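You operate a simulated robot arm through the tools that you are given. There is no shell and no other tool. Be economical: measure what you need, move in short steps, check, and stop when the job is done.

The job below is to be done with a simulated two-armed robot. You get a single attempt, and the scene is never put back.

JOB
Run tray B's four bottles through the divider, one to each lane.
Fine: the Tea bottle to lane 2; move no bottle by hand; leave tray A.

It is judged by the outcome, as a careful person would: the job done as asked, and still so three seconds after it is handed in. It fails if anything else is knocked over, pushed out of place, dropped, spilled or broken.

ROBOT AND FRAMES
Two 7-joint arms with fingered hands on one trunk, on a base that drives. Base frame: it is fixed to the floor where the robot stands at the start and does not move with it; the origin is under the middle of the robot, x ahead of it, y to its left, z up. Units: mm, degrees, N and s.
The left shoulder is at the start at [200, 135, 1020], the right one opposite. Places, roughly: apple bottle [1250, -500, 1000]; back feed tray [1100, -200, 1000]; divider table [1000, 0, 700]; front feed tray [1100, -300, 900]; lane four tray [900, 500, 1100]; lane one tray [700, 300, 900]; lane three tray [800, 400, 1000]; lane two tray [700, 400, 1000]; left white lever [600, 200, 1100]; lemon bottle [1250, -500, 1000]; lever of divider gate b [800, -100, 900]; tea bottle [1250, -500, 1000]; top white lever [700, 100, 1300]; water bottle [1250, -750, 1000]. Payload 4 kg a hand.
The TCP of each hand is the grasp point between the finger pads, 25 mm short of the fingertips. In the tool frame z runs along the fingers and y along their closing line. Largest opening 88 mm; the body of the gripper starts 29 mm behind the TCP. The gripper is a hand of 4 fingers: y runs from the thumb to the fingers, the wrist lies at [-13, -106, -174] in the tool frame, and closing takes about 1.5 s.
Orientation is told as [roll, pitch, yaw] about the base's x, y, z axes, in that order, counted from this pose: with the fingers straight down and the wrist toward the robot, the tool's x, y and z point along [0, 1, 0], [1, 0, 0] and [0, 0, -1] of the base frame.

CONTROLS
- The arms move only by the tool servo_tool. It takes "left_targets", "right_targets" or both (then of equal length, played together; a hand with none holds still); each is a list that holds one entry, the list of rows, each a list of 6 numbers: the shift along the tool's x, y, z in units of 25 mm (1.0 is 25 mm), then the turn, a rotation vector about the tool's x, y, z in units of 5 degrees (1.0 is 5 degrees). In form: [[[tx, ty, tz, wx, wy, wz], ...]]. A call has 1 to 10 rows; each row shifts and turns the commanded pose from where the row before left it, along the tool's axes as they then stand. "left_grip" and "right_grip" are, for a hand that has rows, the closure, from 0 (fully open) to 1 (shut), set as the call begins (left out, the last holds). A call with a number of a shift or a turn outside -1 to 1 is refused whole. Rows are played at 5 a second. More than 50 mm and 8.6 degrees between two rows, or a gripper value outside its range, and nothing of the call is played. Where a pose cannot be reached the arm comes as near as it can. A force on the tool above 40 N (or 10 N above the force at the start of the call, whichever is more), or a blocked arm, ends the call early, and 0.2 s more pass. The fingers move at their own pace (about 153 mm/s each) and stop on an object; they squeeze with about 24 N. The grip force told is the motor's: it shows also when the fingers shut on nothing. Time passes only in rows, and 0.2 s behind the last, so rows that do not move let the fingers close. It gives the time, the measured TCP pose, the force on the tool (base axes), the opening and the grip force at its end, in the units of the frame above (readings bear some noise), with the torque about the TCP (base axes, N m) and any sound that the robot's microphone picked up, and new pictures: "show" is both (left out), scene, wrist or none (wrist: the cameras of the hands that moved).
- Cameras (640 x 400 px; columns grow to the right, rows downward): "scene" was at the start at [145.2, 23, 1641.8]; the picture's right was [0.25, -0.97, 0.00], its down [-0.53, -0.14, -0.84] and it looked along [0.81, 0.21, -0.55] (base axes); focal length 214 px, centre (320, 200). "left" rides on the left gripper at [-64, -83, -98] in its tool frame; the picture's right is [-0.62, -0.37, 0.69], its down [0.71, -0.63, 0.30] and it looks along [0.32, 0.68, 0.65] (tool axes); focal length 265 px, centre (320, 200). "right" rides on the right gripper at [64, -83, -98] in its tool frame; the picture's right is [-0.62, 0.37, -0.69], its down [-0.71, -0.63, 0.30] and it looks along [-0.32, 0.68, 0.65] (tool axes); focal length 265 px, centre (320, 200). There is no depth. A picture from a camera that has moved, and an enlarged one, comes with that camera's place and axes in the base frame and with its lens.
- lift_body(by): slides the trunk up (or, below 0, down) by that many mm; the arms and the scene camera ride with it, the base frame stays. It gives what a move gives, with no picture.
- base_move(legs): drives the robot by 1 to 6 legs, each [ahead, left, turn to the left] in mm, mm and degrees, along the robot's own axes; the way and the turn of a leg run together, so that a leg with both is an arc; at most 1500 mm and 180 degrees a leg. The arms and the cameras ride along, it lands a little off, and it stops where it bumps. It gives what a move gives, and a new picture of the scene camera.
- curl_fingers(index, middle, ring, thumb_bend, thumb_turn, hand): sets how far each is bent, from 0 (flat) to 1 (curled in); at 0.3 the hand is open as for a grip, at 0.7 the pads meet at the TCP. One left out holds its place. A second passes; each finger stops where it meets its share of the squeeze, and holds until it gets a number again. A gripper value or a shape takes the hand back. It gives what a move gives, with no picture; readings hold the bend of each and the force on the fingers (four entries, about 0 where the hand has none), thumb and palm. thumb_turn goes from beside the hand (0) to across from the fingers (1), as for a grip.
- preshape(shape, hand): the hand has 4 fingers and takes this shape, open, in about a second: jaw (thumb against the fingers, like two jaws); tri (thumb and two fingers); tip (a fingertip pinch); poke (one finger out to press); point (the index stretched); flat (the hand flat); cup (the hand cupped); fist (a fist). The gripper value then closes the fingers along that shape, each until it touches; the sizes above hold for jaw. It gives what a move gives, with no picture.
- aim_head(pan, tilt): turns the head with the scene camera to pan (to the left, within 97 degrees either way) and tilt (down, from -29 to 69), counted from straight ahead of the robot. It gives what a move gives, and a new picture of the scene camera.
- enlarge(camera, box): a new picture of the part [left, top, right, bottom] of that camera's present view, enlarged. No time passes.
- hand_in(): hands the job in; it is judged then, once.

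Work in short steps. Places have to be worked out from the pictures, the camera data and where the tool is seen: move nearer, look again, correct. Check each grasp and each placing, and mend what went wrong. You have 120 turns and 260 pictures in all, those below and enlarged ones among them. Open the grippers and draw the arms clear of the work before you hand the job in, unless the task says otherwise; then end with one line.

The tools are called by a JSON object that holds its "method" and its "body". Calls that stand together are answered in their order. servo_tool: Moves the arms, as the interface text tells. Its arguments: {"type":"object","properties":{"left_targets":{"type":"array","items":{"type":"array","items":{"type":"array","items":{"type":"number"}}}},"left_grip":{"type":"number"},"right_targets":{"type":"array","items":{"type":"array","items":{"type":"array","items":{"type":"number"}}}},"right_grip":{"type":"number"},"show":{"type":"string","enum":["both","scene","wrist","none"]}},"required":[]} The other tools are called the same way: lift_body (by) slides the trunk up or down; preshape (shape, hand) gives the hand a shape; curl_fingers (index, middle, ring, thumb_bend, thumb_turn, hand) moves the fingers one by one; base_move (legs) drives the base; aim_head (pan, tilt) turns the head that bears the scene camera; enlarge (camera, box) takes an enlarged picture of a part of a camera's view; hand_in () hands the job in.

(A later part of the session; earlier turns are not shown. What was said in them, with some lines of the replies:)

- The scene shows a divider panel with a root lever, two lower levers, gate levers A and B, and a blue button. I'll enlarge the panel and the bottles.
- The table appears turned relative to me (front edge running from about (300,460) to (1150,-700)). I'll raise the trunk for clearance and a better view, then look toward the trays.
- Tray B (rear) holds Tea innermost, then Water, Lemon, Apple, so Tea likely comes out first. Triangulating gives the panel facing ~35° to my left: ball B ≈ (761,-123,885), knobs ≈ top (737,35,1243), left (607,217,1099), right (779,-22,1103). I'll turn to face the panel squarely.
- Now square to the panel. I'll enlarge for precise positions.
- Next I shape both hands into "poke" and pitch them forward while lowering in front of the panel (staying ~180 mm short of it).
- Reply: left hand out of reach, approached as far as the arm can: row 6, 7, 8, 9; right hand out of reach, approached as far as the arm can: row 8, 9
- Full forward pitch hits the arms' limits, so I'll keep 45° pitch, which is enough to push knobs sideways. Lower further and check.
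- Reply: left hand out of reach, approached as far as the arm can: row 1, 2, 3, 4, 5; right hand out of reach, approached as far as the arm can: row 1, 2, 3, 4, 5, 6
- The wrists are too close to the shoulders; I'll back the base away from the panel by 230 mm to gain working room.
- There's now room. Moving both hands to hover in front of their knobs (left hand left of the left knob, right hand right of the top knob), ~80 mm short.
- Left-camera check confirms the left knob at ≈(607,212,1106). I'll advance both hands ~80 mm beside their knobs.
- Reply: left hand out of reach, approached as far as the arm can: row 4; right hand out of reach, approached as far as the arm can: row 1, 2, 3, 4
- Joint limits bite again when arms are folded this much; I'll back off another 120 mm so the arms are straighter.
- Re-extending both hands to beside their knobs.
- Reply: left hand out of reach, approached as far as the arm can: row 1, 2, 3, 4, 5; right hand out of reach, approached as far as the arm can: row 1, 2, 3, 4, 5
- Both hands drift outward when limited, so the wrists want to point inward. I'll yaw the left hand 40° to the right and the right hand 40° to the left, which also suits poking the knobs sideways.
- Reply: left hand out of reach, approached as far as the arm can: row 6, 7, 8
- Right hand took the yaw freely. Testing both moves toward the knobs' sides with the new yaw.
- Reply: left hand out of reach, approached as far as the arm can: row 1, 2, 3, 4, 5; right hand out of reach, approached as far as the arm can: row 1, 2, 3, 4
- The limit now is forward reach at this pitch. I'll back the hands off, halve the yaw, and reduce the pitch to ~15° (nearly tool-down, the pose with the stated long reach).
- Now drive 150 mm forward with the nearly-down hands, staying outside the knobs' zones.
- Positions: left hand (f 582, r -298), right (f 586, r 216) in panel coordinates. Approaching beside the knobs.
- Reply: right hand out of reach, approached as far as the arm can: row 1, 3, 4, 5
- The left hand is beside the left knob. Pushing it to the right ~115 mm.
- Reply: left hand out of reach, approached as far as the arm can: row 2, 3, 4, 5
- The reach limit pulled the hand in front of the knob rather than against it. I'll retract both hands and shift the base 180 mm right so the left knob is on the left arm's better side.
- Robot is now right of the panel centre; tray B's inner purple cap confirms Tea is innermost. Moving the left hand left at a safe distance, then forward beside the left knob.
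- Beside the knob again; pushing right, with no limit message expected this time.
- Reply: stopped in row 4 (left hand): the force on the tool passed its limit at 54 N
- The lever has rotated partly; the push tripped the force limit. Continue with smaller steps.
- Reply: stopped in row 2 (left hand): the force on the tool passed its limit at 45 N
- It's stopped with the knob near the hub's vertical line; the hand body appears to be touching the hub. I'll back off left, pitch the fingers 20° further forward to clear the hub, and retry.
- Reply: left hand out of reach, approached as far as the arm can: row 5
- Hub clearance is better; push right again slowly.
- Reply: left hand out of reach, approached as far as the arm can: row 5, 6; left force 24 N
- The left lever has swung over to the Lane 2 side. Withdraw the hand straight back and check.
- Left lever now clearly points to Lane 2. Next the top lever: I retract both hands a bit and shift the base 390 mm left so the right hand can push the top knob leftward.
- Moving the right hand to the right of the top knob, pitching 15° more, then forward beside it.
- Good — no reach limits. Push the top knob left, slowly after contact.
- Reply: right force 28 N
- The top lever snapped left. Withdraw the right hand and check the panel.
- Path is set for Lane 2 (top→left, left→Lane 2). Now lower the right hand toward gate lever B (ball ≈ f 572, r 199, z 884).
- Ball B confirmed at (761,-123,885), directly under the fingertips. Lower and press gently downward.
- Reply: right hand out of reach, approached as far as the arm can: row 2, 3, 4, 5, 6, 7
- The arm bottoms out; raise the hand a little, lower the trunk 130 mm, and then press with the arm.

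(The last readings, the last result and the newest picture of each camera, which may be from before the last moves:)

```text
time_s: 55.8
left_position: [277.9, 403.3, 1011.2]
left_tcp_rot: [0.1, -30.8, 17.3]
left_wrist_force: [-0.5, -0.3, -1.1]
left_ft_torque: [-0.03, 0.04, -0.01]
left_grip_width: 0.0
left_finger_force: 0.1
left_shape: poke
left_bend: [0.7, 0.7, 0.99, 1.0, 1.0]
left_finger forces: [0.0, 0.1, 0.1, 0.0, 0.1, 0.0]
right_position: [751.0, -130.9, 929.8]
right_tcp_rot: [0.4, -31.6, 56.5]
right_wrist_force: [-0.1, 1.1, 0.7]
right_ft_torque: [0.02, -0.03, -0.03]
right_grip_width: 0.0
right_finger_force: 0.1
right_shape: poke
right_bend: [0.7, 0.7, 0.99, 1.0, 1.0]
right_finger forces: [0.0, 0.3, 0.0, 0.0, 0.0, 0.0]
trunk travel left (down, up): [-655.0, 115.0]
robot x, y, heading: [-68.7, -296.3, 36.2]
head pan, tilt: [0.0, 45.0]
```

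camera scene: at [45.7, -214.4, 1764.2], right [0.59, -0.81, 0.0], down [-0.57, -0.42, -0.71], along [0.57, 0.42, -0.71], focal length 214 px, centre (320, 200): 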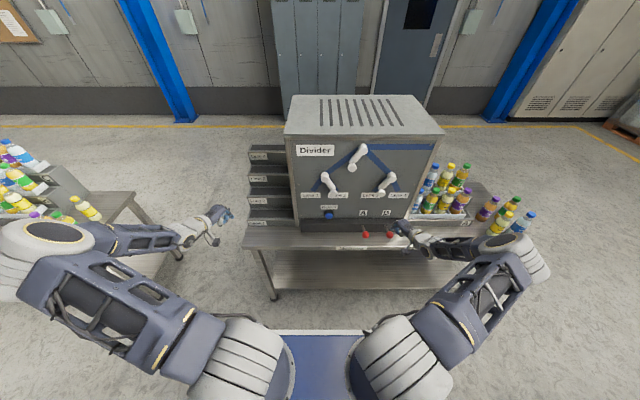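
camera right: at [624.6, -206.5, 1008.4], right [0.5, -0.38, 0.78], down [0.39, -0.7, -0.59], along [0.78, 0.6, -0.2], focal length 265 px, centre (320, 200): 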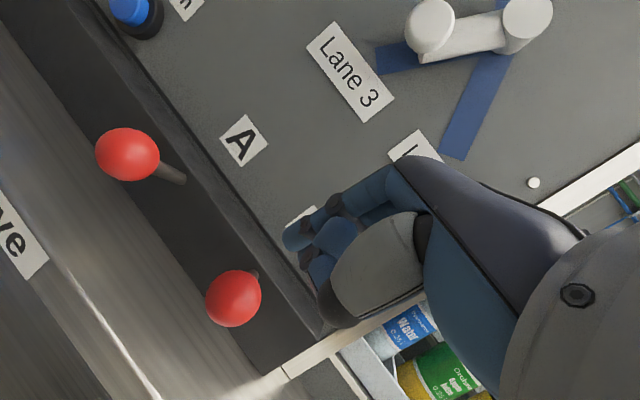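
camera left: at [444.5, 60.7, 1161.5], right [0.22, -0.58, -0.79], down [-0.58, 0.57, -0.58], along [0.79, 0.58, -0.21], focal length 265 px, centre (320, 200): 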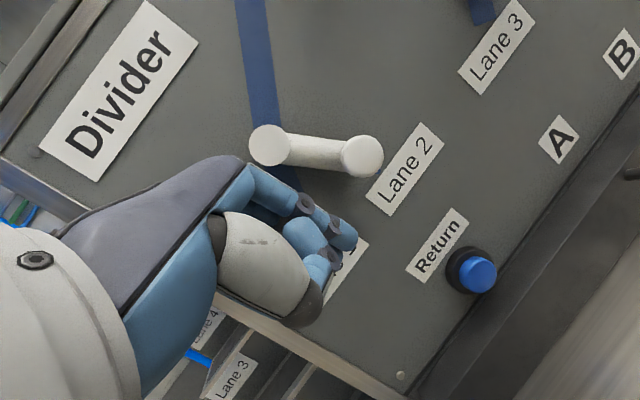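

Tip is ~8 mm above the ball. Press down slowly.

{"method": "servo_tool", "body": {"right_targets": [[[0, -0.16, 0.25, 0, 0, 0], [0, -0.16, 0.25, 0, 0, 0], [0, -0.16, 0.25, 0, 0, 0], [0, -0.16, 0.25, 0, 0, 0]]], "show": "both"}}

```text
time_s: 56.8
left_position: [278.5, 403.8, 1011.3]
left_tcp_rot: [0.2, -30.8, 17.2]
left_wrist_force: [0.2, -0.4, -0.4]
left_ft_torque: [0.02, 0.02, 0.0]
left_grip_width: 0.0
left_finger_force: 0.1
left_shape: poke
left_bend: [0.7, 0.7, 0.99, 1.0, 1.0]
left_finger forces: [0.0, 0.1, 0.0, 0.0, 0.0, 0.0]
right_position: [750.6, -131.2, 901.5]
right_tcp_rot: [0.5, -31.6, 56.6]
right_wrist_force: [-0.4, 0.9, 1.7]
right_ft_torque: [0.02, -0.01, -0.03]
right_grip_width: 0.0
right_finger_force: 0.1
right_shape: poke
right_bend: [0.7, 0.7, 0.99, 1.0, 1.0]
right_finger forces: [0.0, 1.6, 0.0, 0.0, 0.0, 0.0]
trunk travel left (down, up): [-655.0, 115.0]
robot x, y, heading: [-67.8, -301.9, 36.1]
head pan, tilt: [0.0, 45.0]
camera scene: at [45.6, -214.5, 1654.2], right [0.59, -0.81, 0.0], down [-0.57, -0.42, -0.71], along [0.57, 0.42, -0.71], focal length 214 px, centre (320, 200)
camera right: at [629.7, -200.0, 941.3], right [0.5, -0.38, 0.78], down [0.39, -0.7, -0.59], along [0.78, 0.6, -0.2], focal length 265 px, centre (320, 200)
```

scene: 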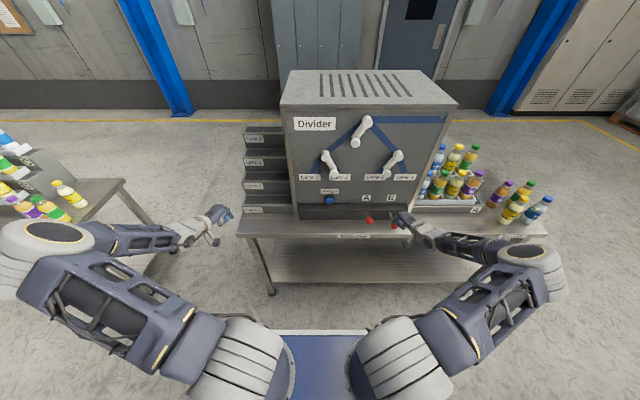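
right: 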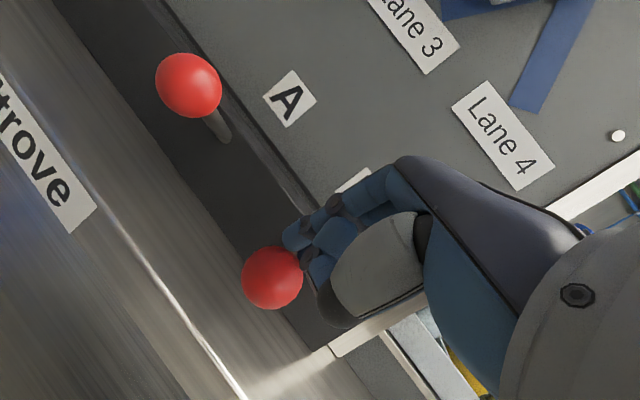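

Contact on the ball (1.6 N). Continue pressing ~35 mm.

{"method": "servo_tool", "body": {"right_targets": [[[0, -0.16, 0.25, 0, 0, 0], [0, -0.16, 0.25, 0, 0, 0], [0, -0.16, 0.25, 0, 0, 0], [0, -0.16, 0.25, 0, 0, 0], [0, -0.16, 0.25, 0, 0, 0]]], "show": "both"}}

```text
time_s: 58.0
left_position: [278.2, 402.1, 1011.3]
left_tcp_rot: [0.2, -30.9, 17.2]
left_wrist_force: [-0.4, -0.1, 0.0]
left_ft_torque: [0.01, -0.01, -0.01]
left_grip_width: 0.0
left_finger_force: 0.1
left_shape: poke
left_bend: [0.7, 0.7, 0.99, 1.0, 1.0]
left_finger forces: [0.0, 0.0, 0.0, 0.0, 0.0, 0.1]
right_position: [754.4, -125.9, 875.1]
right_tcp_rot: [0.3, -33.2, 56.8]
right_wrist_force: [0.2, 6.3, 14.9]
right_ft_torque: [0.24, -0.16, 0.03]
right_grip_width: 0.0
right_finger_force: 0.0
right_shape: poke
right_bend: [0.7, 0.7, 0.99, 1.0, 1.0]
right_finger forces: [4.8, 11.1, 0.0, 0.1, 0.0, 0.0]
trunk travel left (down, up): [-655.0, 115.0]
robot x, y, heading: [-68.6, -298.6, 36.1]
head pan, tilt: [0.0, 45.0]
stopped in row 5 (right hand): the force on the tool passed its limit at 44 N (the readings are from after the stop); the commanded pose is now the measured one
camera scene: at [45.0, -214.3, 1654.0], right [0.59, -0.81, 0.0], down [-0.57, -0.42, -0.71], along [0.57, 0.42, -0.71], focal length 214 px, centre (320, 200)
camera right: at [632.2, -196.2, 912.0], right [0.48, -0.4, 0.78], down [0.4, -0.69, -0.6], along [0.78, 0.6, -0.17], focal length 265 px, centre (320, 200)
```

scene: 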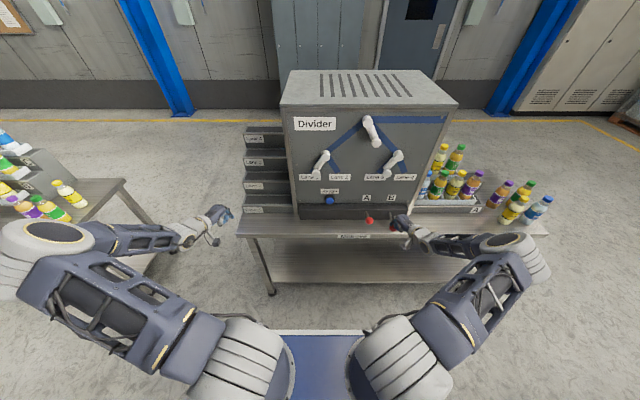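
right: 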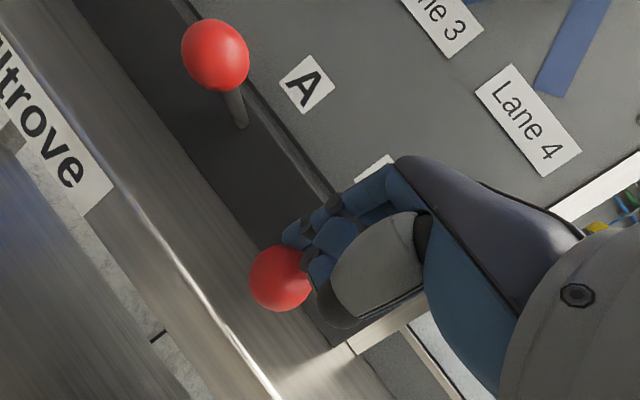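

The gate fired: one bottle left tray B, and the top and left levers flipped by themselves. Raise the hand and inspect the lanes.

{"method": "servo_tool", "body": {"right_targets": [[[0, 0.5, -0.8, 0, 0, 0], [0, 0.5, -0.8, 0, 0, 0], [0, 0.5, -0.8, 0, 0, 0], [0, 0, 0, 0, 0, 0], [0, 0, 0, 0, 0, 0]]], "show": "none"}}

{"method": "enlarge", "body": {"camera": "scene", "box": [230, 90, 460, 240]}}

{"method": "enlarge", "body": {"camera": "scene", "box": [400, 120, 560, 230]}}

```text
time_s: 59.2
left_position: [278.7, 403.8, 1011.7]
left_tcp_rot: [0.2, -30.8, 17.2]
left_wrist_force: [-0.7, 0.6, -0.6]
left_ft_torque: [-0.01, 0.03, 0.0]
left_grip_width: 0.0
left_finger_force: 0.2
left_shape: poke
left_bend: [0.7, 0.7, 0.99, 1.0, 1.0]
left_finger forces: [0.0, 0.1, 0.0, 0.0, 0.0, 0.0]
right_position: [754.0, -131.1, 942.5]
right_tcp_rot: [0.3, -32.7, 56.6]
right_wrist_force: [-0.4, 0.8, -0.5]
right_ft_torque: [0.01, 0.01, -0.04]
right_grip_width: 0.3
right_finger_force: 0.1
right_shape: poke
right_bend: [0.7, 0.7, 0.99, 1.0, 1.0]
right_finger forces: [0.1, 0.0, 0.0, 0.0, 0.0, 0.0]
trunk travel left (down, up): [-655.0, 115.0]
robot x, y, heading: [-64.9, -300.7, 36.1]
head pan, tilt: [0.0, 45.0]
```

```text
2.67 times, centred on (345, 165) of scene
camera zoom: at [45.7, -214.4, 1654.2], right [0.59, -0.81, 0.0], down [-0.57, -0.42, -0.71], along [0.57, 0.42, -0.71], focal length 572 px, centre (253, 293)
```

zoom: 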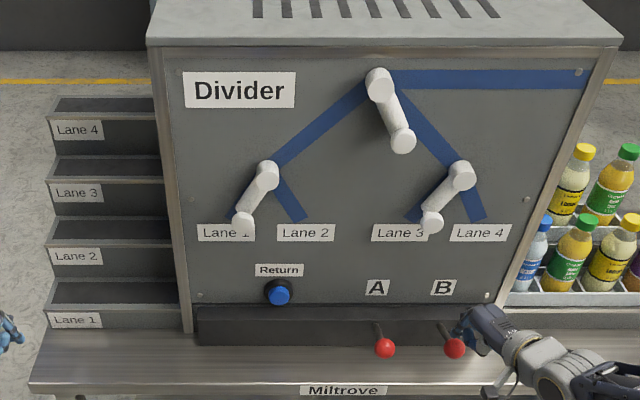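

```text
3.64 times, centred on (480, 175) of scene
camera zoom: at [45.7, -214.4, 1654.2], right [0.59, -0.81, 0.0], down [-0.57, -0.42, -0.71], along [0.57, 0.42, -0.71], focal length 780 px, centre (-262, 291)
```

zoom: 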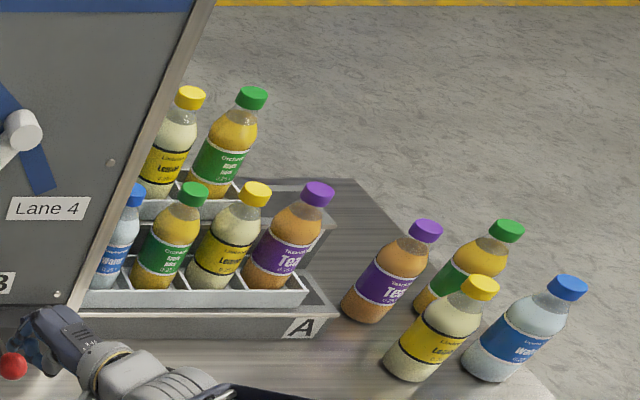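

I can't see the bottle in the lanes from here; raise the trunk again and look down at the lanes.

{"method": "lift_body", "body": {"by": 112}}

{"method": "enlarge", "body": {"camera": "scene", "box": [230, 120, 330, 250]}}

{"method": "enlarge", "body": {"camera": "left", "box": [0, 0, 640, 400]}}

```text
time_s: 60.6
left_position: [279.1, 402.3, 1122.4]
left_tcp_rot: [0.2, -30.8, 17.1]
left_wrist_force: [0.2, -0.2, 0.8]
left_ft_torque: [-0.01, 0.01, -0.01]
left_grip_width: 0.2
left_finger_force: 0.1
left_shape: poke
left_bend: [0.7, 0.7, 0.99, 1.0, 1.0]
left_finger forces: [0.0, 0.1, 0.2, 0.1, 0.1, 0.1]
right_position: [752.9, -131.1, 1055.2]
right_tcp_rot: [0.5, -32.7, 56.6]
right_wrist_force: [0.6, 0.6, 0.3]
right_ft_torque: [-0.02, -0.01, -0.02]
right_grip_width: 0.2
right_finger_force: 0.1
right_shape: poke
right_bend: [0.7, 0.7, 0.99, 1.0, 1.0]
right_finger forces: [0.1, 0.0, 0.1, 0.0, 0.0, 0.0]
trunk travel left (down, up): [-767.0, 3.0]
robot x, y, heading: [-67.3, -300.1, 36.1]
head pan, tilt: [0.0, 45.0]
```

```text
3.08 times, centred on (280, 185) of scene
camera zoom: at [45.8, -214.3, 1766.1], right [0.59, -0.81, 0.0], down [-0.57, -0.42, -0.71], along [0.57, 0.42, -0.71], focal length 660 px, centre (443, 246)
```

zoom: 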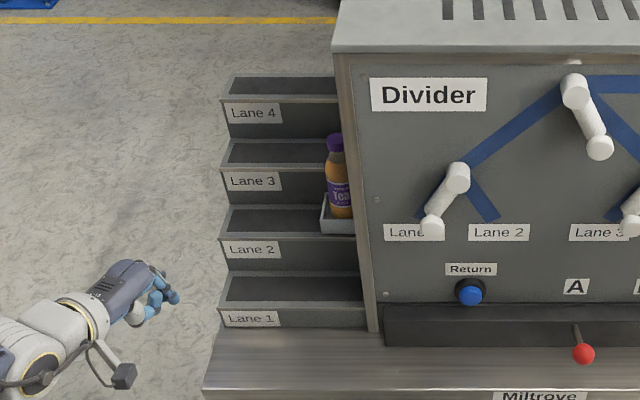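

```text
1.00 times, centred on (320, 200) of left (not enlarged: the box is as wide or as high as the picture)
camera zoom: at [181.7, 305.2, 1163.7], right [0.22, -0.58, -0.79], down [-0.58, 0.57, -0.58], along [0.78, 0.58, -0.21], focal length 265 px, centre (320, 200)
```

zoom: 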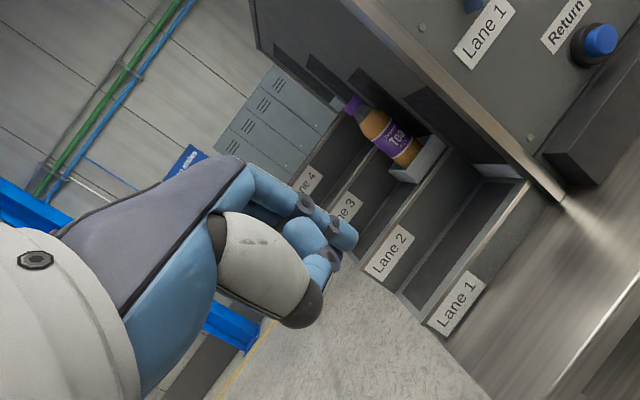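

Tea is in Lane 2. The levers toggle on each pass, so the next three (now top→right, right→Lane 3) will go to lanes 3, 1, 4. Lower the trunk and press B again.

{"method": "lift_body", "body": {"by": -112}}

{"method": "servo_tool", "body": {"right_targets": [[[0, -0.4, 0.66, 0, 0, 0], [0, -0.4, 0.66, 0, 0, 0], [0, -0.16, 0.25, 0, 0, 0], [0, -0.16, 0.25, 0, 0, 0], [0, -0.16, 0.25, 0, 0, 0], [0, -0.16, 0.25, 0, 0, 0]]], "show": "scene"}}

```text
time_s: 62.1
left_position: [278.9, 403.5, 1010.7]
left_tcp_rot: [0.2, -30.8, 17.2]
left_wrist_force: [-0.7, 0.1, 0.3]
left_ft_torque: [0.01, 0.01, -0.01]
left_grip_width: 0.0
left_finger_force: 0.1
left_shape: poke
left_bend: [0.7, 0.7, 0.99, 1.0, 1.0]
left_finger forces: [0.0, 0.0, 0.0, 0.1, 0.1, 0.1]
right_position: [754.8, -129.9, 943.6]
right_tcp_rot: [0.4, -32.7, 56.7]
right_wrist_force: [0.6, 0.5, -0.8]
right_ft_torque: [0.01, 0.0, 0.0]
right_grip_width: 0.0
right_finger_force: 0.0
right_shape: poke
right_bend: [0.7, 0.7, 0.99, 1.0, 1.0]
right_finger forces: [0.0, 0.0, 0.0, 0.0, 0.0, 0.1]
trunk travel left (down, up): [-655.0, 115.0]
robot x, y, heading: [-64.2, -298.4, 36.3]
head pan, tilt: [0.0, 45.0]
```

```text
time_s: 63.5
left_position: [278.1, 404.1, 1011.2]
left_tcp_rot: [0.2, -30.8, 17.3]
left_wrist_force: [0.4, 1.0, 0.4]
left_ft_torque: [0.03, 0.0, -0.01]
left_grip_width: 0.2
left_finger_force: 0.0
left_shape: poke
left_bend: [0.7, 0.7, 0.99, 1.0, 1.0]
left_finger forces: [0.0, 0.1, 0.0, 0.1, 0.0, 0.1]
right_position: [754.9, -128.3, 877.2]
right_tcp_rot: [0.3, -33.1, 56.7]
right_wrist_force: [0.9, 3.7, 13.8]
right_ft_torque: [0.21, -0.08, -0.03]
right_grip_width: 0.0
right_finger_force: 0.1
right_shape: poke
right_bend: [0.7, 0.7, 0.99, 1.0, 1.0]
right_finger forces: [6.9, 5.7, 0.0, 0.0, 0.0, 0.0]
trunk travel left (down, up): [-655.0, 115.0]
robot x, y, heading: [-69.1, -297.4, 36.3]
head pan, tilt: [0.0, 45.0]
camera scene: at [45.3, -214.3, 1654.5], right [0.59, -0.81, 0.0], down [-0.57, -0.42, -0.71], along [0.57, 0.42, -0.71], focal length 214 px, centre (320, 200)
```

scene: 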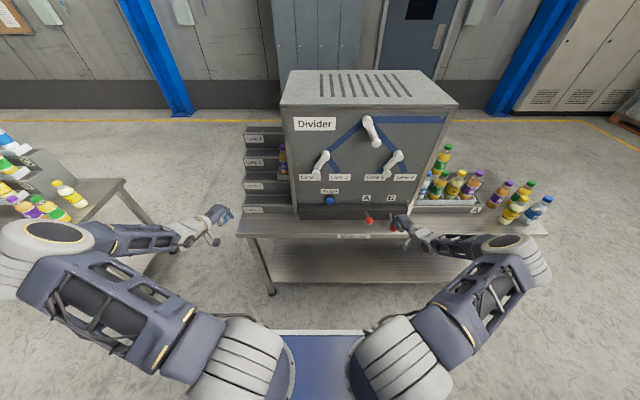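

Gate fired again (lemon advanced). Lift the finger and wait, then check levers and lanes.

{"method": "servo_tool", "body": {"right_targets": [[[0, 0.5, -0.8, 0, 0, 0], [0, 0.5, -0.8, 0, 0, 0], [0, 0.5, -0.8, 0, 0, 0], [0, 0, 0, 0, 0, 0], [0, 0, 0, 0, 0, 0], [0, 0, 0, 0, 0, 0], [0, 0, 0, 0, 0, 0], [0, 0, 0, 0, 0, 0]]], "show": "none"}}

{"method": "enlarge", "body": {"camera": "scene", "box": [230, 90, 500, 240]}}

```text
time_s: 65.3
left_position: [278.2, 403.3, 1010.9]
left_tcp_rot: [0.2, -30.7, 17.2]
left_wrist_force: [-0.2, -0.4, -0.4]
left_ft_torque: [-0.03, 0.0, 0.02]
left_grip_width: 0.0
left_finger_force: 0.1
left_shape: poke
left_bend: [0.7, 0.7, 0.99, 1.0, 1.0]
left_finger forces: [0.0, 0.0, 0.0, 0.0, 0.0, 0.0]
right_position: [754.2, -130.9, 946.7]
right_tcp_rot: [0.5, -32.7, 56.7]
right_wrist_force: [0.5, -0.3, 1.1]
right_ft_torque: [0.01, 0.0, 0.02]
right_grip_width: 0.3
right_finger_force: 0.0
right_shape: poke
right_bend: [0.7, 0.7, 0.99, 1.0, 1.0]
right_finger forces: [0.1, 0.0, 0.1, 0.0, 0.1, 0.1]
trunk travel left (down, up): [-655.0, 115.0]
robot x, y, heading: [-70.1, -294.7, 36.1]
head pan, tilt: [0.0, 45.0]
```

```text
2.37 times, centred on (365, 165) of scene
camera zoom: at [45.7, -214.4, 1654.2], right [0.59, -0.81, 0.0], down [-0.57, -0.42, -0.71], along [0.57, 0.42, -0.71], focal length 508 px, centre (213, 283)
```

zoom: 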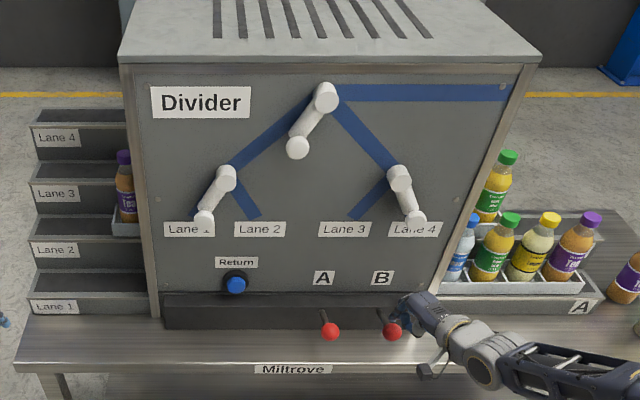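

Levers toggled as predicted (top→left, right→Lane 4). Wait a moment for the bottle to arrive in Lane 3.

{"method": "servo_tool", "body": {"right_targets": [[[0, 0, 0, 0, 0, 0], [0, 0, 0, 0, 0, 0], [0, 0, 0, 0, 0, 0], [0, 0, 0, 0, 0, 0], [0, 0, 0, 0, 0, 0], [0, 0, 0, 0, 0, 0], [0, 0, 0, 0, 0, 0], [0, 0, 0, 0, 0, 0]]], "show": "none"}}

{"method": "enlarge", "body": {"camera": "scene", "box": [230, 90, 500, 240]}}

```text
time_s: 67.1
left_position: [278.4, 402.4, 1011.1]
left_tcp_rot: [0.2, -30.7, 17.2]
left_wrist_force: [-0.4, 0.1, -0.7]
left_ft_torque: [0.02, 0.02, 0.04]
left_grip_width: 0.0
left_finger_force: 0.1
left_shape: poke
left_bend: [0.7, 0.7, 0.99, 1.0, 1.0]
left_finger forces: [0.0, 0.0, 0.1, 0.1, 0.1, 0.0]
right_position: [754.1, -130.5, 946.0]
right_tcp_rot: [0.5, -32.8, 56.7]
right_wrist_force: [0.0, 0.1, -0.2]
right_ft_torque: [0.01, -0.03, 0.03]
right_grip_width: 0.2
right_finger_force: 0.0
right_shape: poke
right_bend: [0.7, 0.7, 0.99, 1.0, 1.0]
right_finger forces: [0.1, 0.0, 0.1, 0.0, 0.1, 0.1]
trunk travel left (down, up): [-655.0, 115.0]
robot x, y, heading: [-67.6, -298.8, 36.2]
head pan, tilt: [0.0, 45.0]
```

```text
2.37 times, centred on (365, 165) of scene
camera zoom: at [45.7, -214.3, 1654.2], right [0.59, -0.81, 0.0], down [-0.57, -0.42, -0.71], along [0.57, 0.42, -0.71], focal length 508 px, centre (213, 283)
```

zoom: 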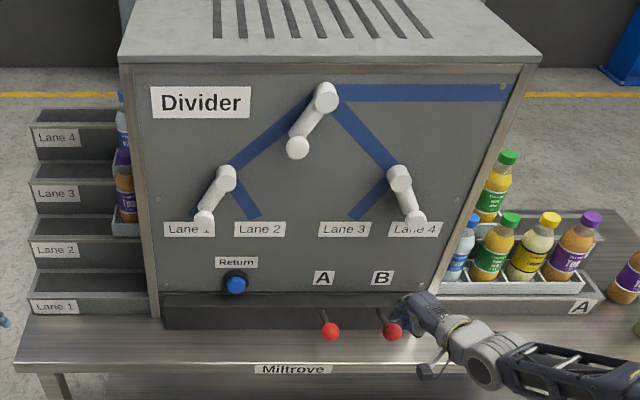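

Water arrived in Lane 3. Press B for the third bottle (top→left, left→Lane 1).

{"method": "servo_tool", "body": {"right_targets": [[[0, -0.4, 0.66, 0, 0, 0], [0, -0.4, 0.66, 0, 0, 0], [0, -0.2, 0.32, 0, 0, 0], [0, -0.16, 0.25, 0, 0, 0], [0, -0.16, 0.25, 0, 0, 0], [0, -0.16, 0.25, 0, 0, 0]]], "show": "scene"}}

{"method": "servo_tool", "body": {"right_targets": [[[0, 0.5, -0.8, 0, 0, 0], [0, 0.5, -0.8, 0, 0, 0], [0, 0.5, -0.8, 0, 0, 0], [0, 0, 0, 0, 0, 0], [0, 0, 0, 0, 0, 0], [0, 0, 0, 0, 0, 0], [0, 0, 0, 0, 0, 0], [0, 0, 0, 0, 0, 0], [0, 0, 0, 0, 0, 0], [0, 0, 0, 0, 0, 0]]], "show": "none"}}

{"method": "servo_tool", "body": {"right_targets": [[[0, 0, 0, 0, 0, 0], [0, 0, 0, 0, 0, 0], [0, 0, 0, 0, 0, 0], [0, 0, 0, 0, 0, 0], [0, 0, 0, 0, 0, 0], [0, 0, 0, 0, 0, 0]]], "show": "none"}}

{"method": "enlarge", "body": {"camera": "scene", "box": [230, 90, 500, 240]}}

```text
time_s: 68.5
left_position: [279.2, 403.5, 1011.0]
left_tcp_rot: [0.3, -30.9, 17.2]
left_wrist_force: [0.5, -0.5, -0.5]
left_ft_torque: [0.0, 0.02, -0.02]
left_grip_width: 0.0
left_finger_force: 0.0
left_shape: poke
left_bend: [0.7, 0.7, 0.99, 1.0, 1.0]
left_finger forces: [0.1, 0.0, 0.0, 0.0, 0.0, 0.0]
right_position: [754.2, -128.9, 878.6]
right_tcp_rot: [0.4, -32.9, 56.8]
right_wrist_force: [0.6, 2.7, 8.8]
right_ft_torque: [0.1, -0.04, 0.01]
right_grip_width: 0.0
right_finger_force: 0.0
right_shape: poke
right_bend: [0.7, 0.7, 0.99, 1.0, 1.0]
right_finger forces: [4.0, 3.7, 0.0, 0.0, 0.1, 0.1]
trunk travel left (down, up): [-655.0, 115.0]
robot x, y, heading: [-65.7, -297.5, 36.3]
head pan, tilt: [0.0, 45.0]
camera scene: at [45.5, -214.4, 1654.4], right [0.59, -0.81, 0.0], down [-0.57, -0.42, -0.71], along [0.57, 0.42, -0.71], focal length 214 px, centre (320, 200)
```

scene: 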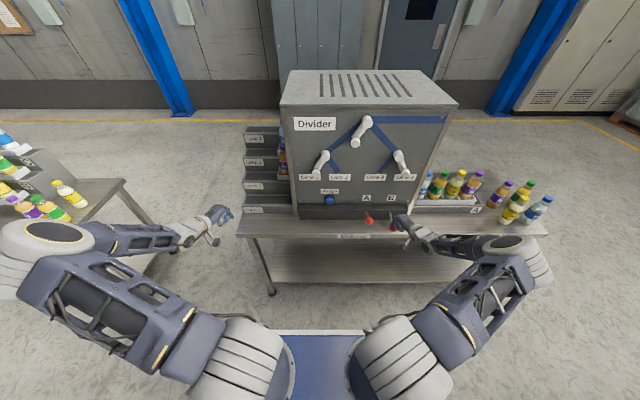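

```text
time_s: 70.7
left_position: [278.6, 402.8, 1010.2]
left_tcp_rot: [0.2, -30.8, 17.1]
left_wrist_force: [-0.3, 0.4, -0.5]
left_ft_torque: [0.01, 0.02, -0.02]
left_grip_width: 0.0
left_finger_force: 0.0
left_shape: poke
left_bend: [0.7, 0.7, 0.99, 1.0, 1.0]
left_finger forces: [0.1, 0.0, 0.1, 0.1, 0.1, 0.0]
right_position: [753.9, -130.3, 947.8]
right_tcp_rot: [0.4, -32.8, 56.7]
right_wrist_force: [0.2, 0.5, 0.5]
right_ft_torque: [0.01, 0.01, 0.03]
right_grip_width: 0.0
right_finger_force: 0.1
right_shape: poke
right_bend: [0.7, 0.7, 0.99, 1.0, 1.0]
right_finger forces: [0.1, 0.0, 0.1, 0.0, 0.0, 0.1]
trunk travel left (down, up): [-655.0, 115.0]
robot x, y, heading: [-65.7, -303.1, 36.2]
head pan, tilt: [0.0, 45.0]
```

```text
time_s: 72.1
left_position: [279.3, 402.5, 1009.8]
left_tcp_rot: [0.2, -30.8, 17.2]
left_wrist_force: [0.0, 0.2, 1.2]
left_ft_torque: [-0.02, -0.01, 0.02]
left_grip_width: 0.0
left_finger_force: 0.0
left_shape: poke
left_bend: [0.7, 0.7, 0.99, 1.0, 1.0]
left_finger forces: [0.1, 0.1, 0.0, 0.1, 0.0, 0.1]
right_position: [755.0, -130.6, 947.9]
right_tcp_rot: [0.3, -32.7, 56.6]
right_wrist_force: [-0.1, -0.4, -0.7]
right_ft_torque: [-0.03, 0.02, 0.0]
right_grip_width: 0.0
right_finger_force: 0.1
right_shape: poke
right_bend: [0.7, 0.7, 0.99, 1.0, 1.0]
right_finger forces: [0.0, 0.0, 0.1, 0.0, 0.1, 0.0]
trunk travel left (down, up): [-655.0, 115.0]
robot x, y, heading: [-69.6, -298.2, 36.1]
head pan, tilt: [0.0, 45.0]
```

```text
2.37 times, centred on (365, 165) of scene
camera zoom: at [45.7, -214.3, 1654.2], right [0.59, -0.81, 0.0], down [-0.57, -0.42, -0.71], along [0.57, 0.42, -0.71], focal length 508 px, centre (213, 283)
```

zoom: 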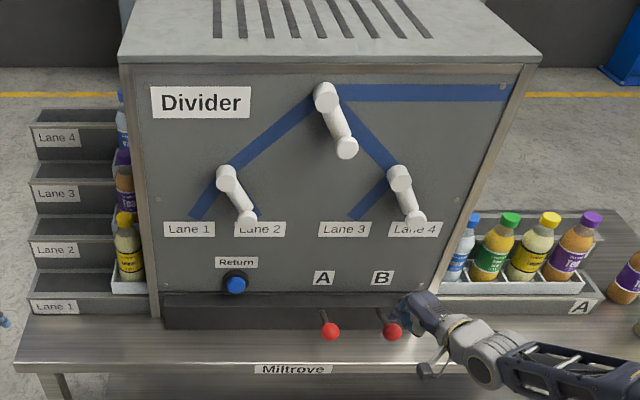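

Lemon is in Lane 1; the path is now top→right, right→Lane 4. Press B for the fourth bottle (Apple).

{"method": "servo_tool", "body": {"right_targets": [[[0, -0.4, 0.66, 0, 0, 0], [0, -0.4, 0.66, 0, 0, 0], [0, -0.2, 0.32, 0, 0, 0], [0, -0.17, 0.27, 0, 0, 0], [0, -0.16, 0.25, 0, 0, 0], [0, -0.16, 0.25, 0, 0, 0]]], "show": "scene"}}

{"method": "servo_tool", "body": {"right_targets": [[[0, 0.5, -0.8, 0, 0, 0], [0, 0.5, -0.8, 0, 0, 0], [0, 0.5, -0.8, 0, 0, 0], [0, -0.5, -0.5, 0, 0, 0], [0, -0.5, -0.5, 0, 0, 0], [0, -0.5, -0.5, 0, 0, 0], [0, 0, 0, 0, 0, 0], [0, 0, 0, 0, 0, 0], [0, 0, 0, 0, 0, 0], [0, 0, 0, 0, 0, 0]]], "show": "none"}}

{"method": "lift_body", "body": {"by": 112}}

{"method": "enlarge", "body": {"camera": "scene", "box": [230, 110, 500, 260]}}

{"method": "enlarge", "body": {"camera": "left", "box": [240, 40, 560, 340]}}

```text
time_s: 73.5
left_position: [278.8, 402.9, 1010.9]
left_tcp_rot: [0.2, -30.9, 17.2]
left_wrist_force: [0.2, -0.3, -0.2]
left_ft_torque: [-0.05, 0.0, 0.04]
left_grip_width: 0.0
left_finger_force: 0.0
left_shape: poke
left_bend: [0.7, 0.7, 0.99, 1.0, 1.0]
left_finger forces: [0.1, 0.0, 0.0, 0.0, 0.0, 0.0]
right_position: [754.2, -128.2, 877.7]
right_tcp_rot: [0.4, -32.9, 56.8]
right_wrist_force: [0.8, 2.2, 8.3]
right_ft_torque: [0.14, -0.02, -0.03]
right_grip_width: 0.1
right_finger_force: 0.0
right_shape: poke
right_bend: [0.7, 0.7, 0.99, 1.0, 1.0]
right_finger forces: [3.2, 4.9, 0.0, 0.1, 0.1, 0.0]
trunk travel left (down, up): [-655.0, 115.0]
robot x, y, heading: [-68.9, -299.9, 36.0]
head pan, tilt: [0.0, 45.0]
camera scene: at [45.4, -214.4, 1654.4], right [0.59, -0.81, 0.0], down [-0.57, -0.42, -0.71], along [0.57, 0.42, -0.71], focal length 214 px, centre (320, 200)
```

scene: 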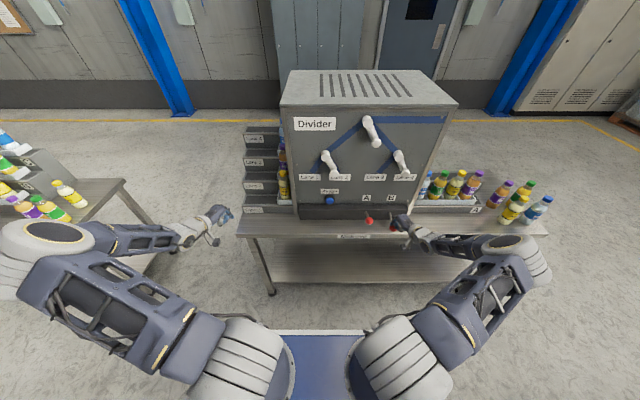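

```text
time_s: 75.7
left_position: [279.2, 402.7, 1011.4]
left_tcp_rot: [0.1, -30.8, 17.2]
left_wrist_force: [0.3, -0.2, -0.9]
left_ft_torque: [0.0, -0.03, -0.02]
left_grip_width: 0.0
left_finger_force: 0.0
left_shape: poke
left_bend: [0.7, 0.7, 0.99, 1.0, 1.0]
left_finger forces: [0.0, 0.1, 0.0, 0.1, 0.1, 0.1]
right_position: [727.4, -174.3, 957.2]
right_tcp_rot: [0.5, -32.8, 56.6]
right_wrist_force: [0.8, 0.4, 1.0]
right_ft_torque: [-0.02, 0.0, -0.01]
right_grip_width: 0.2
right_finger_force: 0.0
right_shape: poke
right_bend: [0.7, 0.7, 0.99, 1.0, 1.0]
right_finger forces: [0.0, 0.0, 0.0, 0.1, 0.0, 0.0]
trunk travel left (down, up): [-655.0, 115.0]
robot x, y, heading: [-69.2, -295.1, 36.0]
head pan, tilt: [0.0, 45.0]
```

```text
time_s: 77.1
left_position: [279.0, 403.7, 1122.6]
left_tcp_rot: [0.2, -30.7, 17.1]
left_wrist_force: [0.6, 0.1, -0.2]
left_ft_torque: [0.02, 0.0, 0.0]
left_grip_width: 0.0
left_finger_force: 0.0
left_shape: poke
left_bend: [0.7, 0.7, 0.99, 1.0, 1.0]
left_finger forces: [0.0, 0.0, 0.1, 0.0, 0.0, 0.0]
right_position: [726.3, -173.6, 1069.2]
right_tcp_rot: [0.4, -32.7, 56.7]
right_wrist_force: [0.6, -0.7, 0.6]
right_ft_torque: [-0.04, -0.01, -0.03]
right_grip_width: 0.0
right_finger_force: 0.0
right_shape: poke
right_bend: [0.7, 0.7, 0.99, 1.0, 1.0]
right_finger forces: [0.0, 0.1, 0.0, 0.1, 0.0, 0.0]
trunk travel left (down, up): [-767.0, 3.0]
robot x, y, heading: [-66.4, -299.4, 36.1]
head pan, tilt: [0.0, 45.0]
```

```text
2.37 times, centred on (365, 185) of scene
camera zoom: at [45.7, -214.3, 1766.1], right [0.59, -0.81, 0.0], down [-0.57, -0.42, -0.71], along [0.57, 0.42, -0.71], focal length 508 px, centre (213, 236)
```

zoom: 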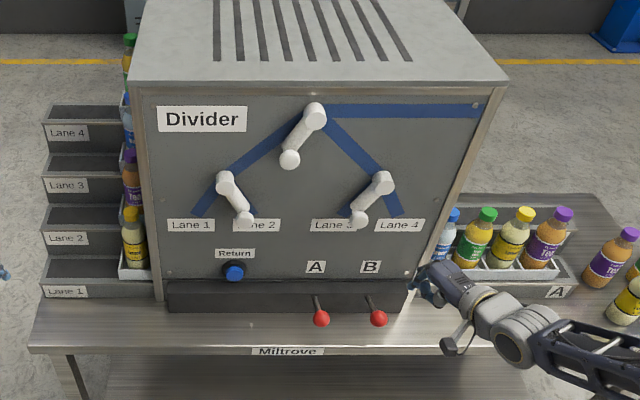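

```text
1.33 times, centred on (400, 190) of left
camera zoom: at [181.7, 305.2, 1163.7], right [0.22, -0.58, -0.79], down [-0.58, 0.57, -0.58], along [0.78, 0.58, -0.21], focal length 354 px, centre (213, 213)
```

zoom: 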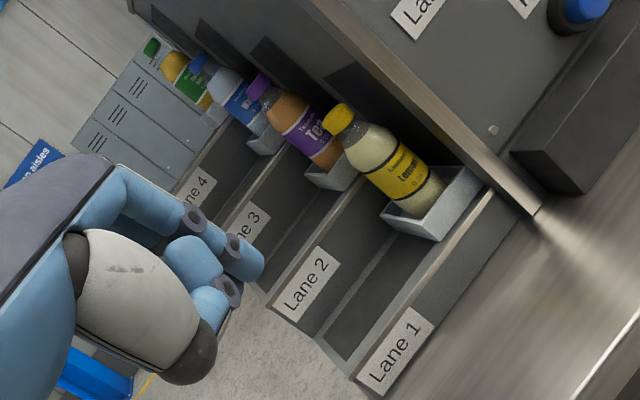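

All four lanes hold one bottle each: Lemon 1, Tea 2, Water 3, Apple 4; tray A is untouched. Back the robot clear and open the hands.

{"method": "base_move", "body": {"legs": [[-300, 0, 0]]}}

{"method": "preshape", "body": {"hand": "left", "shape": "jaw"}}

{"method": "preshape", "body": {"hand": "right", "shape": "jaw"}}

{"method": "enlarge", "body": {"camera": "scene", "box": [230, 90, 560, 260]}}

```text
time_s: 79.2
left_position: [33.3, 225.3, 1123.2]
left_tcp_rot: [0.2, -30.8, 17.4]
left_wrist_force: [-0.1, 0.7, 0.1]
left_ft_torque: [-0.02, 0.01, -0.02]
left_grip_width: 0.1
left_finger_force: 0.0
left_shape: poke
left_bend: [0.7, 0.7, 0.99, 1.0, 1.0]
left_finger forces: [0.1, 0.0, 0.0, 0.1, 0.1, 0.0]
right_position: [483.4, -350.7, 1069.1]
right_tcp_rot: [0.4, -32.6, 56.9]
right_wrist_force: [0.2, -0.5, -0.2]
right_ft_torque: [-0.03, 0.02, 0.02]
right_grip_width: 0.0
right_finger_force: 0.1
right_shape: poke
right_bend: [0.7, 0.7, 0.99, 1.0, 1.0]
right_finger forces: [0.0, 0.0, 0.0, 0.0, 0.0, 0.0]
trunk travel left (down, up): [-767.0, 3.0]
robot x, y, heading: [-311.5, -478.5, 36.1]
head pan, tilt: [0.0, 45.0]
camera scene: at [-197.8, -392.2, 1766.1], right [0.59, -0.81, 0.0], down [-0.57, -0.42, -0.71], along [0.57, 0.42, -0.71], focal length 214 px, centre (320, 200)
```

scene: 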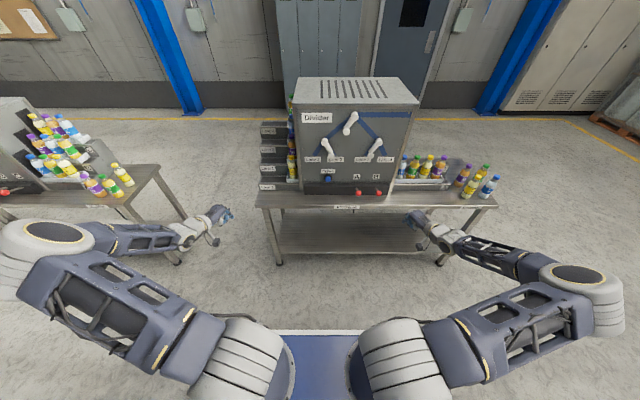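

```text
time_s: 80.0
left_position: [33.4, 226.3, 1122.3]
left_tcp_rot: [0.2, -30.8, 17.4]
left_wrist_force: [-0.4, 0.3, -0.8]
left_ft_torque: [-0.03, 0.02, -0.02]
left_grip_width: 88.0
left_finger_force: 0.2
left_shape: jaw
left_bend: [0.3, 0.3, 0.3, 0.3, 0.98]
left_finger forces: [0.1, 0.0, 0.0, 0.0, 0.0, 0.0]
right_position: [483.1, -349.6, 1069.2]
right_tcp_rot: [0.4, -32.7, 56.9]
right_wrist_force: [-0.3, 0.7, 0.5]
right_ft_torque: [-0.02, 0.04, 0.02]
right_grip_width: 0.1
right_finger_force: 0.0
right_shape: poke
right_bend: [0.7, 0.7, 0.99, 1.0, 1.0]
right_finger forces: [0.1, 0.0, 0.1, 0.0, 0.0, 0.0]
trunk travel left (down, up): [-767.0, 3.0]
robot x, y, heading: [-312.5, -475.4, 36.3]
head pan, tilt: [0.0, 45.0]
```

```text
time_s: 81.0
left_position: [34.1, 226.0, 1122.9]
left_tcp_rot: [0.2, -30.8, 17.4]
left_wrist_force: [-0.1, 0.0, 0.2]
left_ft_torque: [0.01, -0.02, -0.01]
left_grip_width: 87.8
left_finger_force: 0.1
left_shape: jaw
left_bend: [0.3, 0.3, 0.3, 0.3, 0.98]
left_finger forces: [0.1, 0.0, 0.0, 0.0, 0.0, 0.1]
right_position: [482.3, -351.1, 1068.5]
right_tcp_rot: [0.4, -32.7, 56.9]
right_wrist_force: [1.1, 0.1, 0.0]
right_ft_torque: [0.0, 0.0, 0.03]
right_grip_width: 87.9
right_finger_force: 0.2
right_shape: jaw
right_bend: [0.3, 0.3, 0.3, 0.3, 0.98]
right_finger forces: [0.0, 0.0, 0.0, 0.1, 0.1, 0.0]
trunk travel left (down, up): [-767.0, 3.0]
robot x, y, heading: [-308.2, -479.7, 36.1]
head pan, tilt: [0.0, 45.0]
```

```text
1.94 times, centred on (395, 175) of scene
camera zoom: at [-197.9, -392.3, 1766.2], right [0.59, -0.81, 0.0], down [-0.57, -0.42, -0.71], along [0.57, 0.42, -0.71], focal length 416 px, centre (174, 248)
```

zoom: 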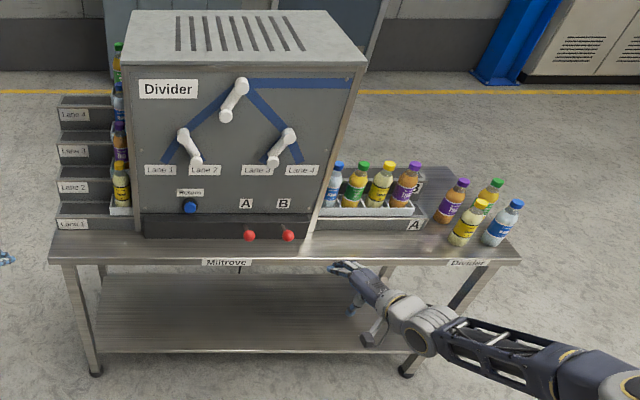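

Everything is in place and the arms are clear, so I hand the job in.

{"method": "hand_in", "body": {}}

```text
The job is handed in.
```

Tray B's four bottles went through the divider, one to each lane: Lemon in lane 1, Tea in lane 2, Water in lane 3 and Apple in lane 4; tray A was left alone, and no bottle was moved by hand.
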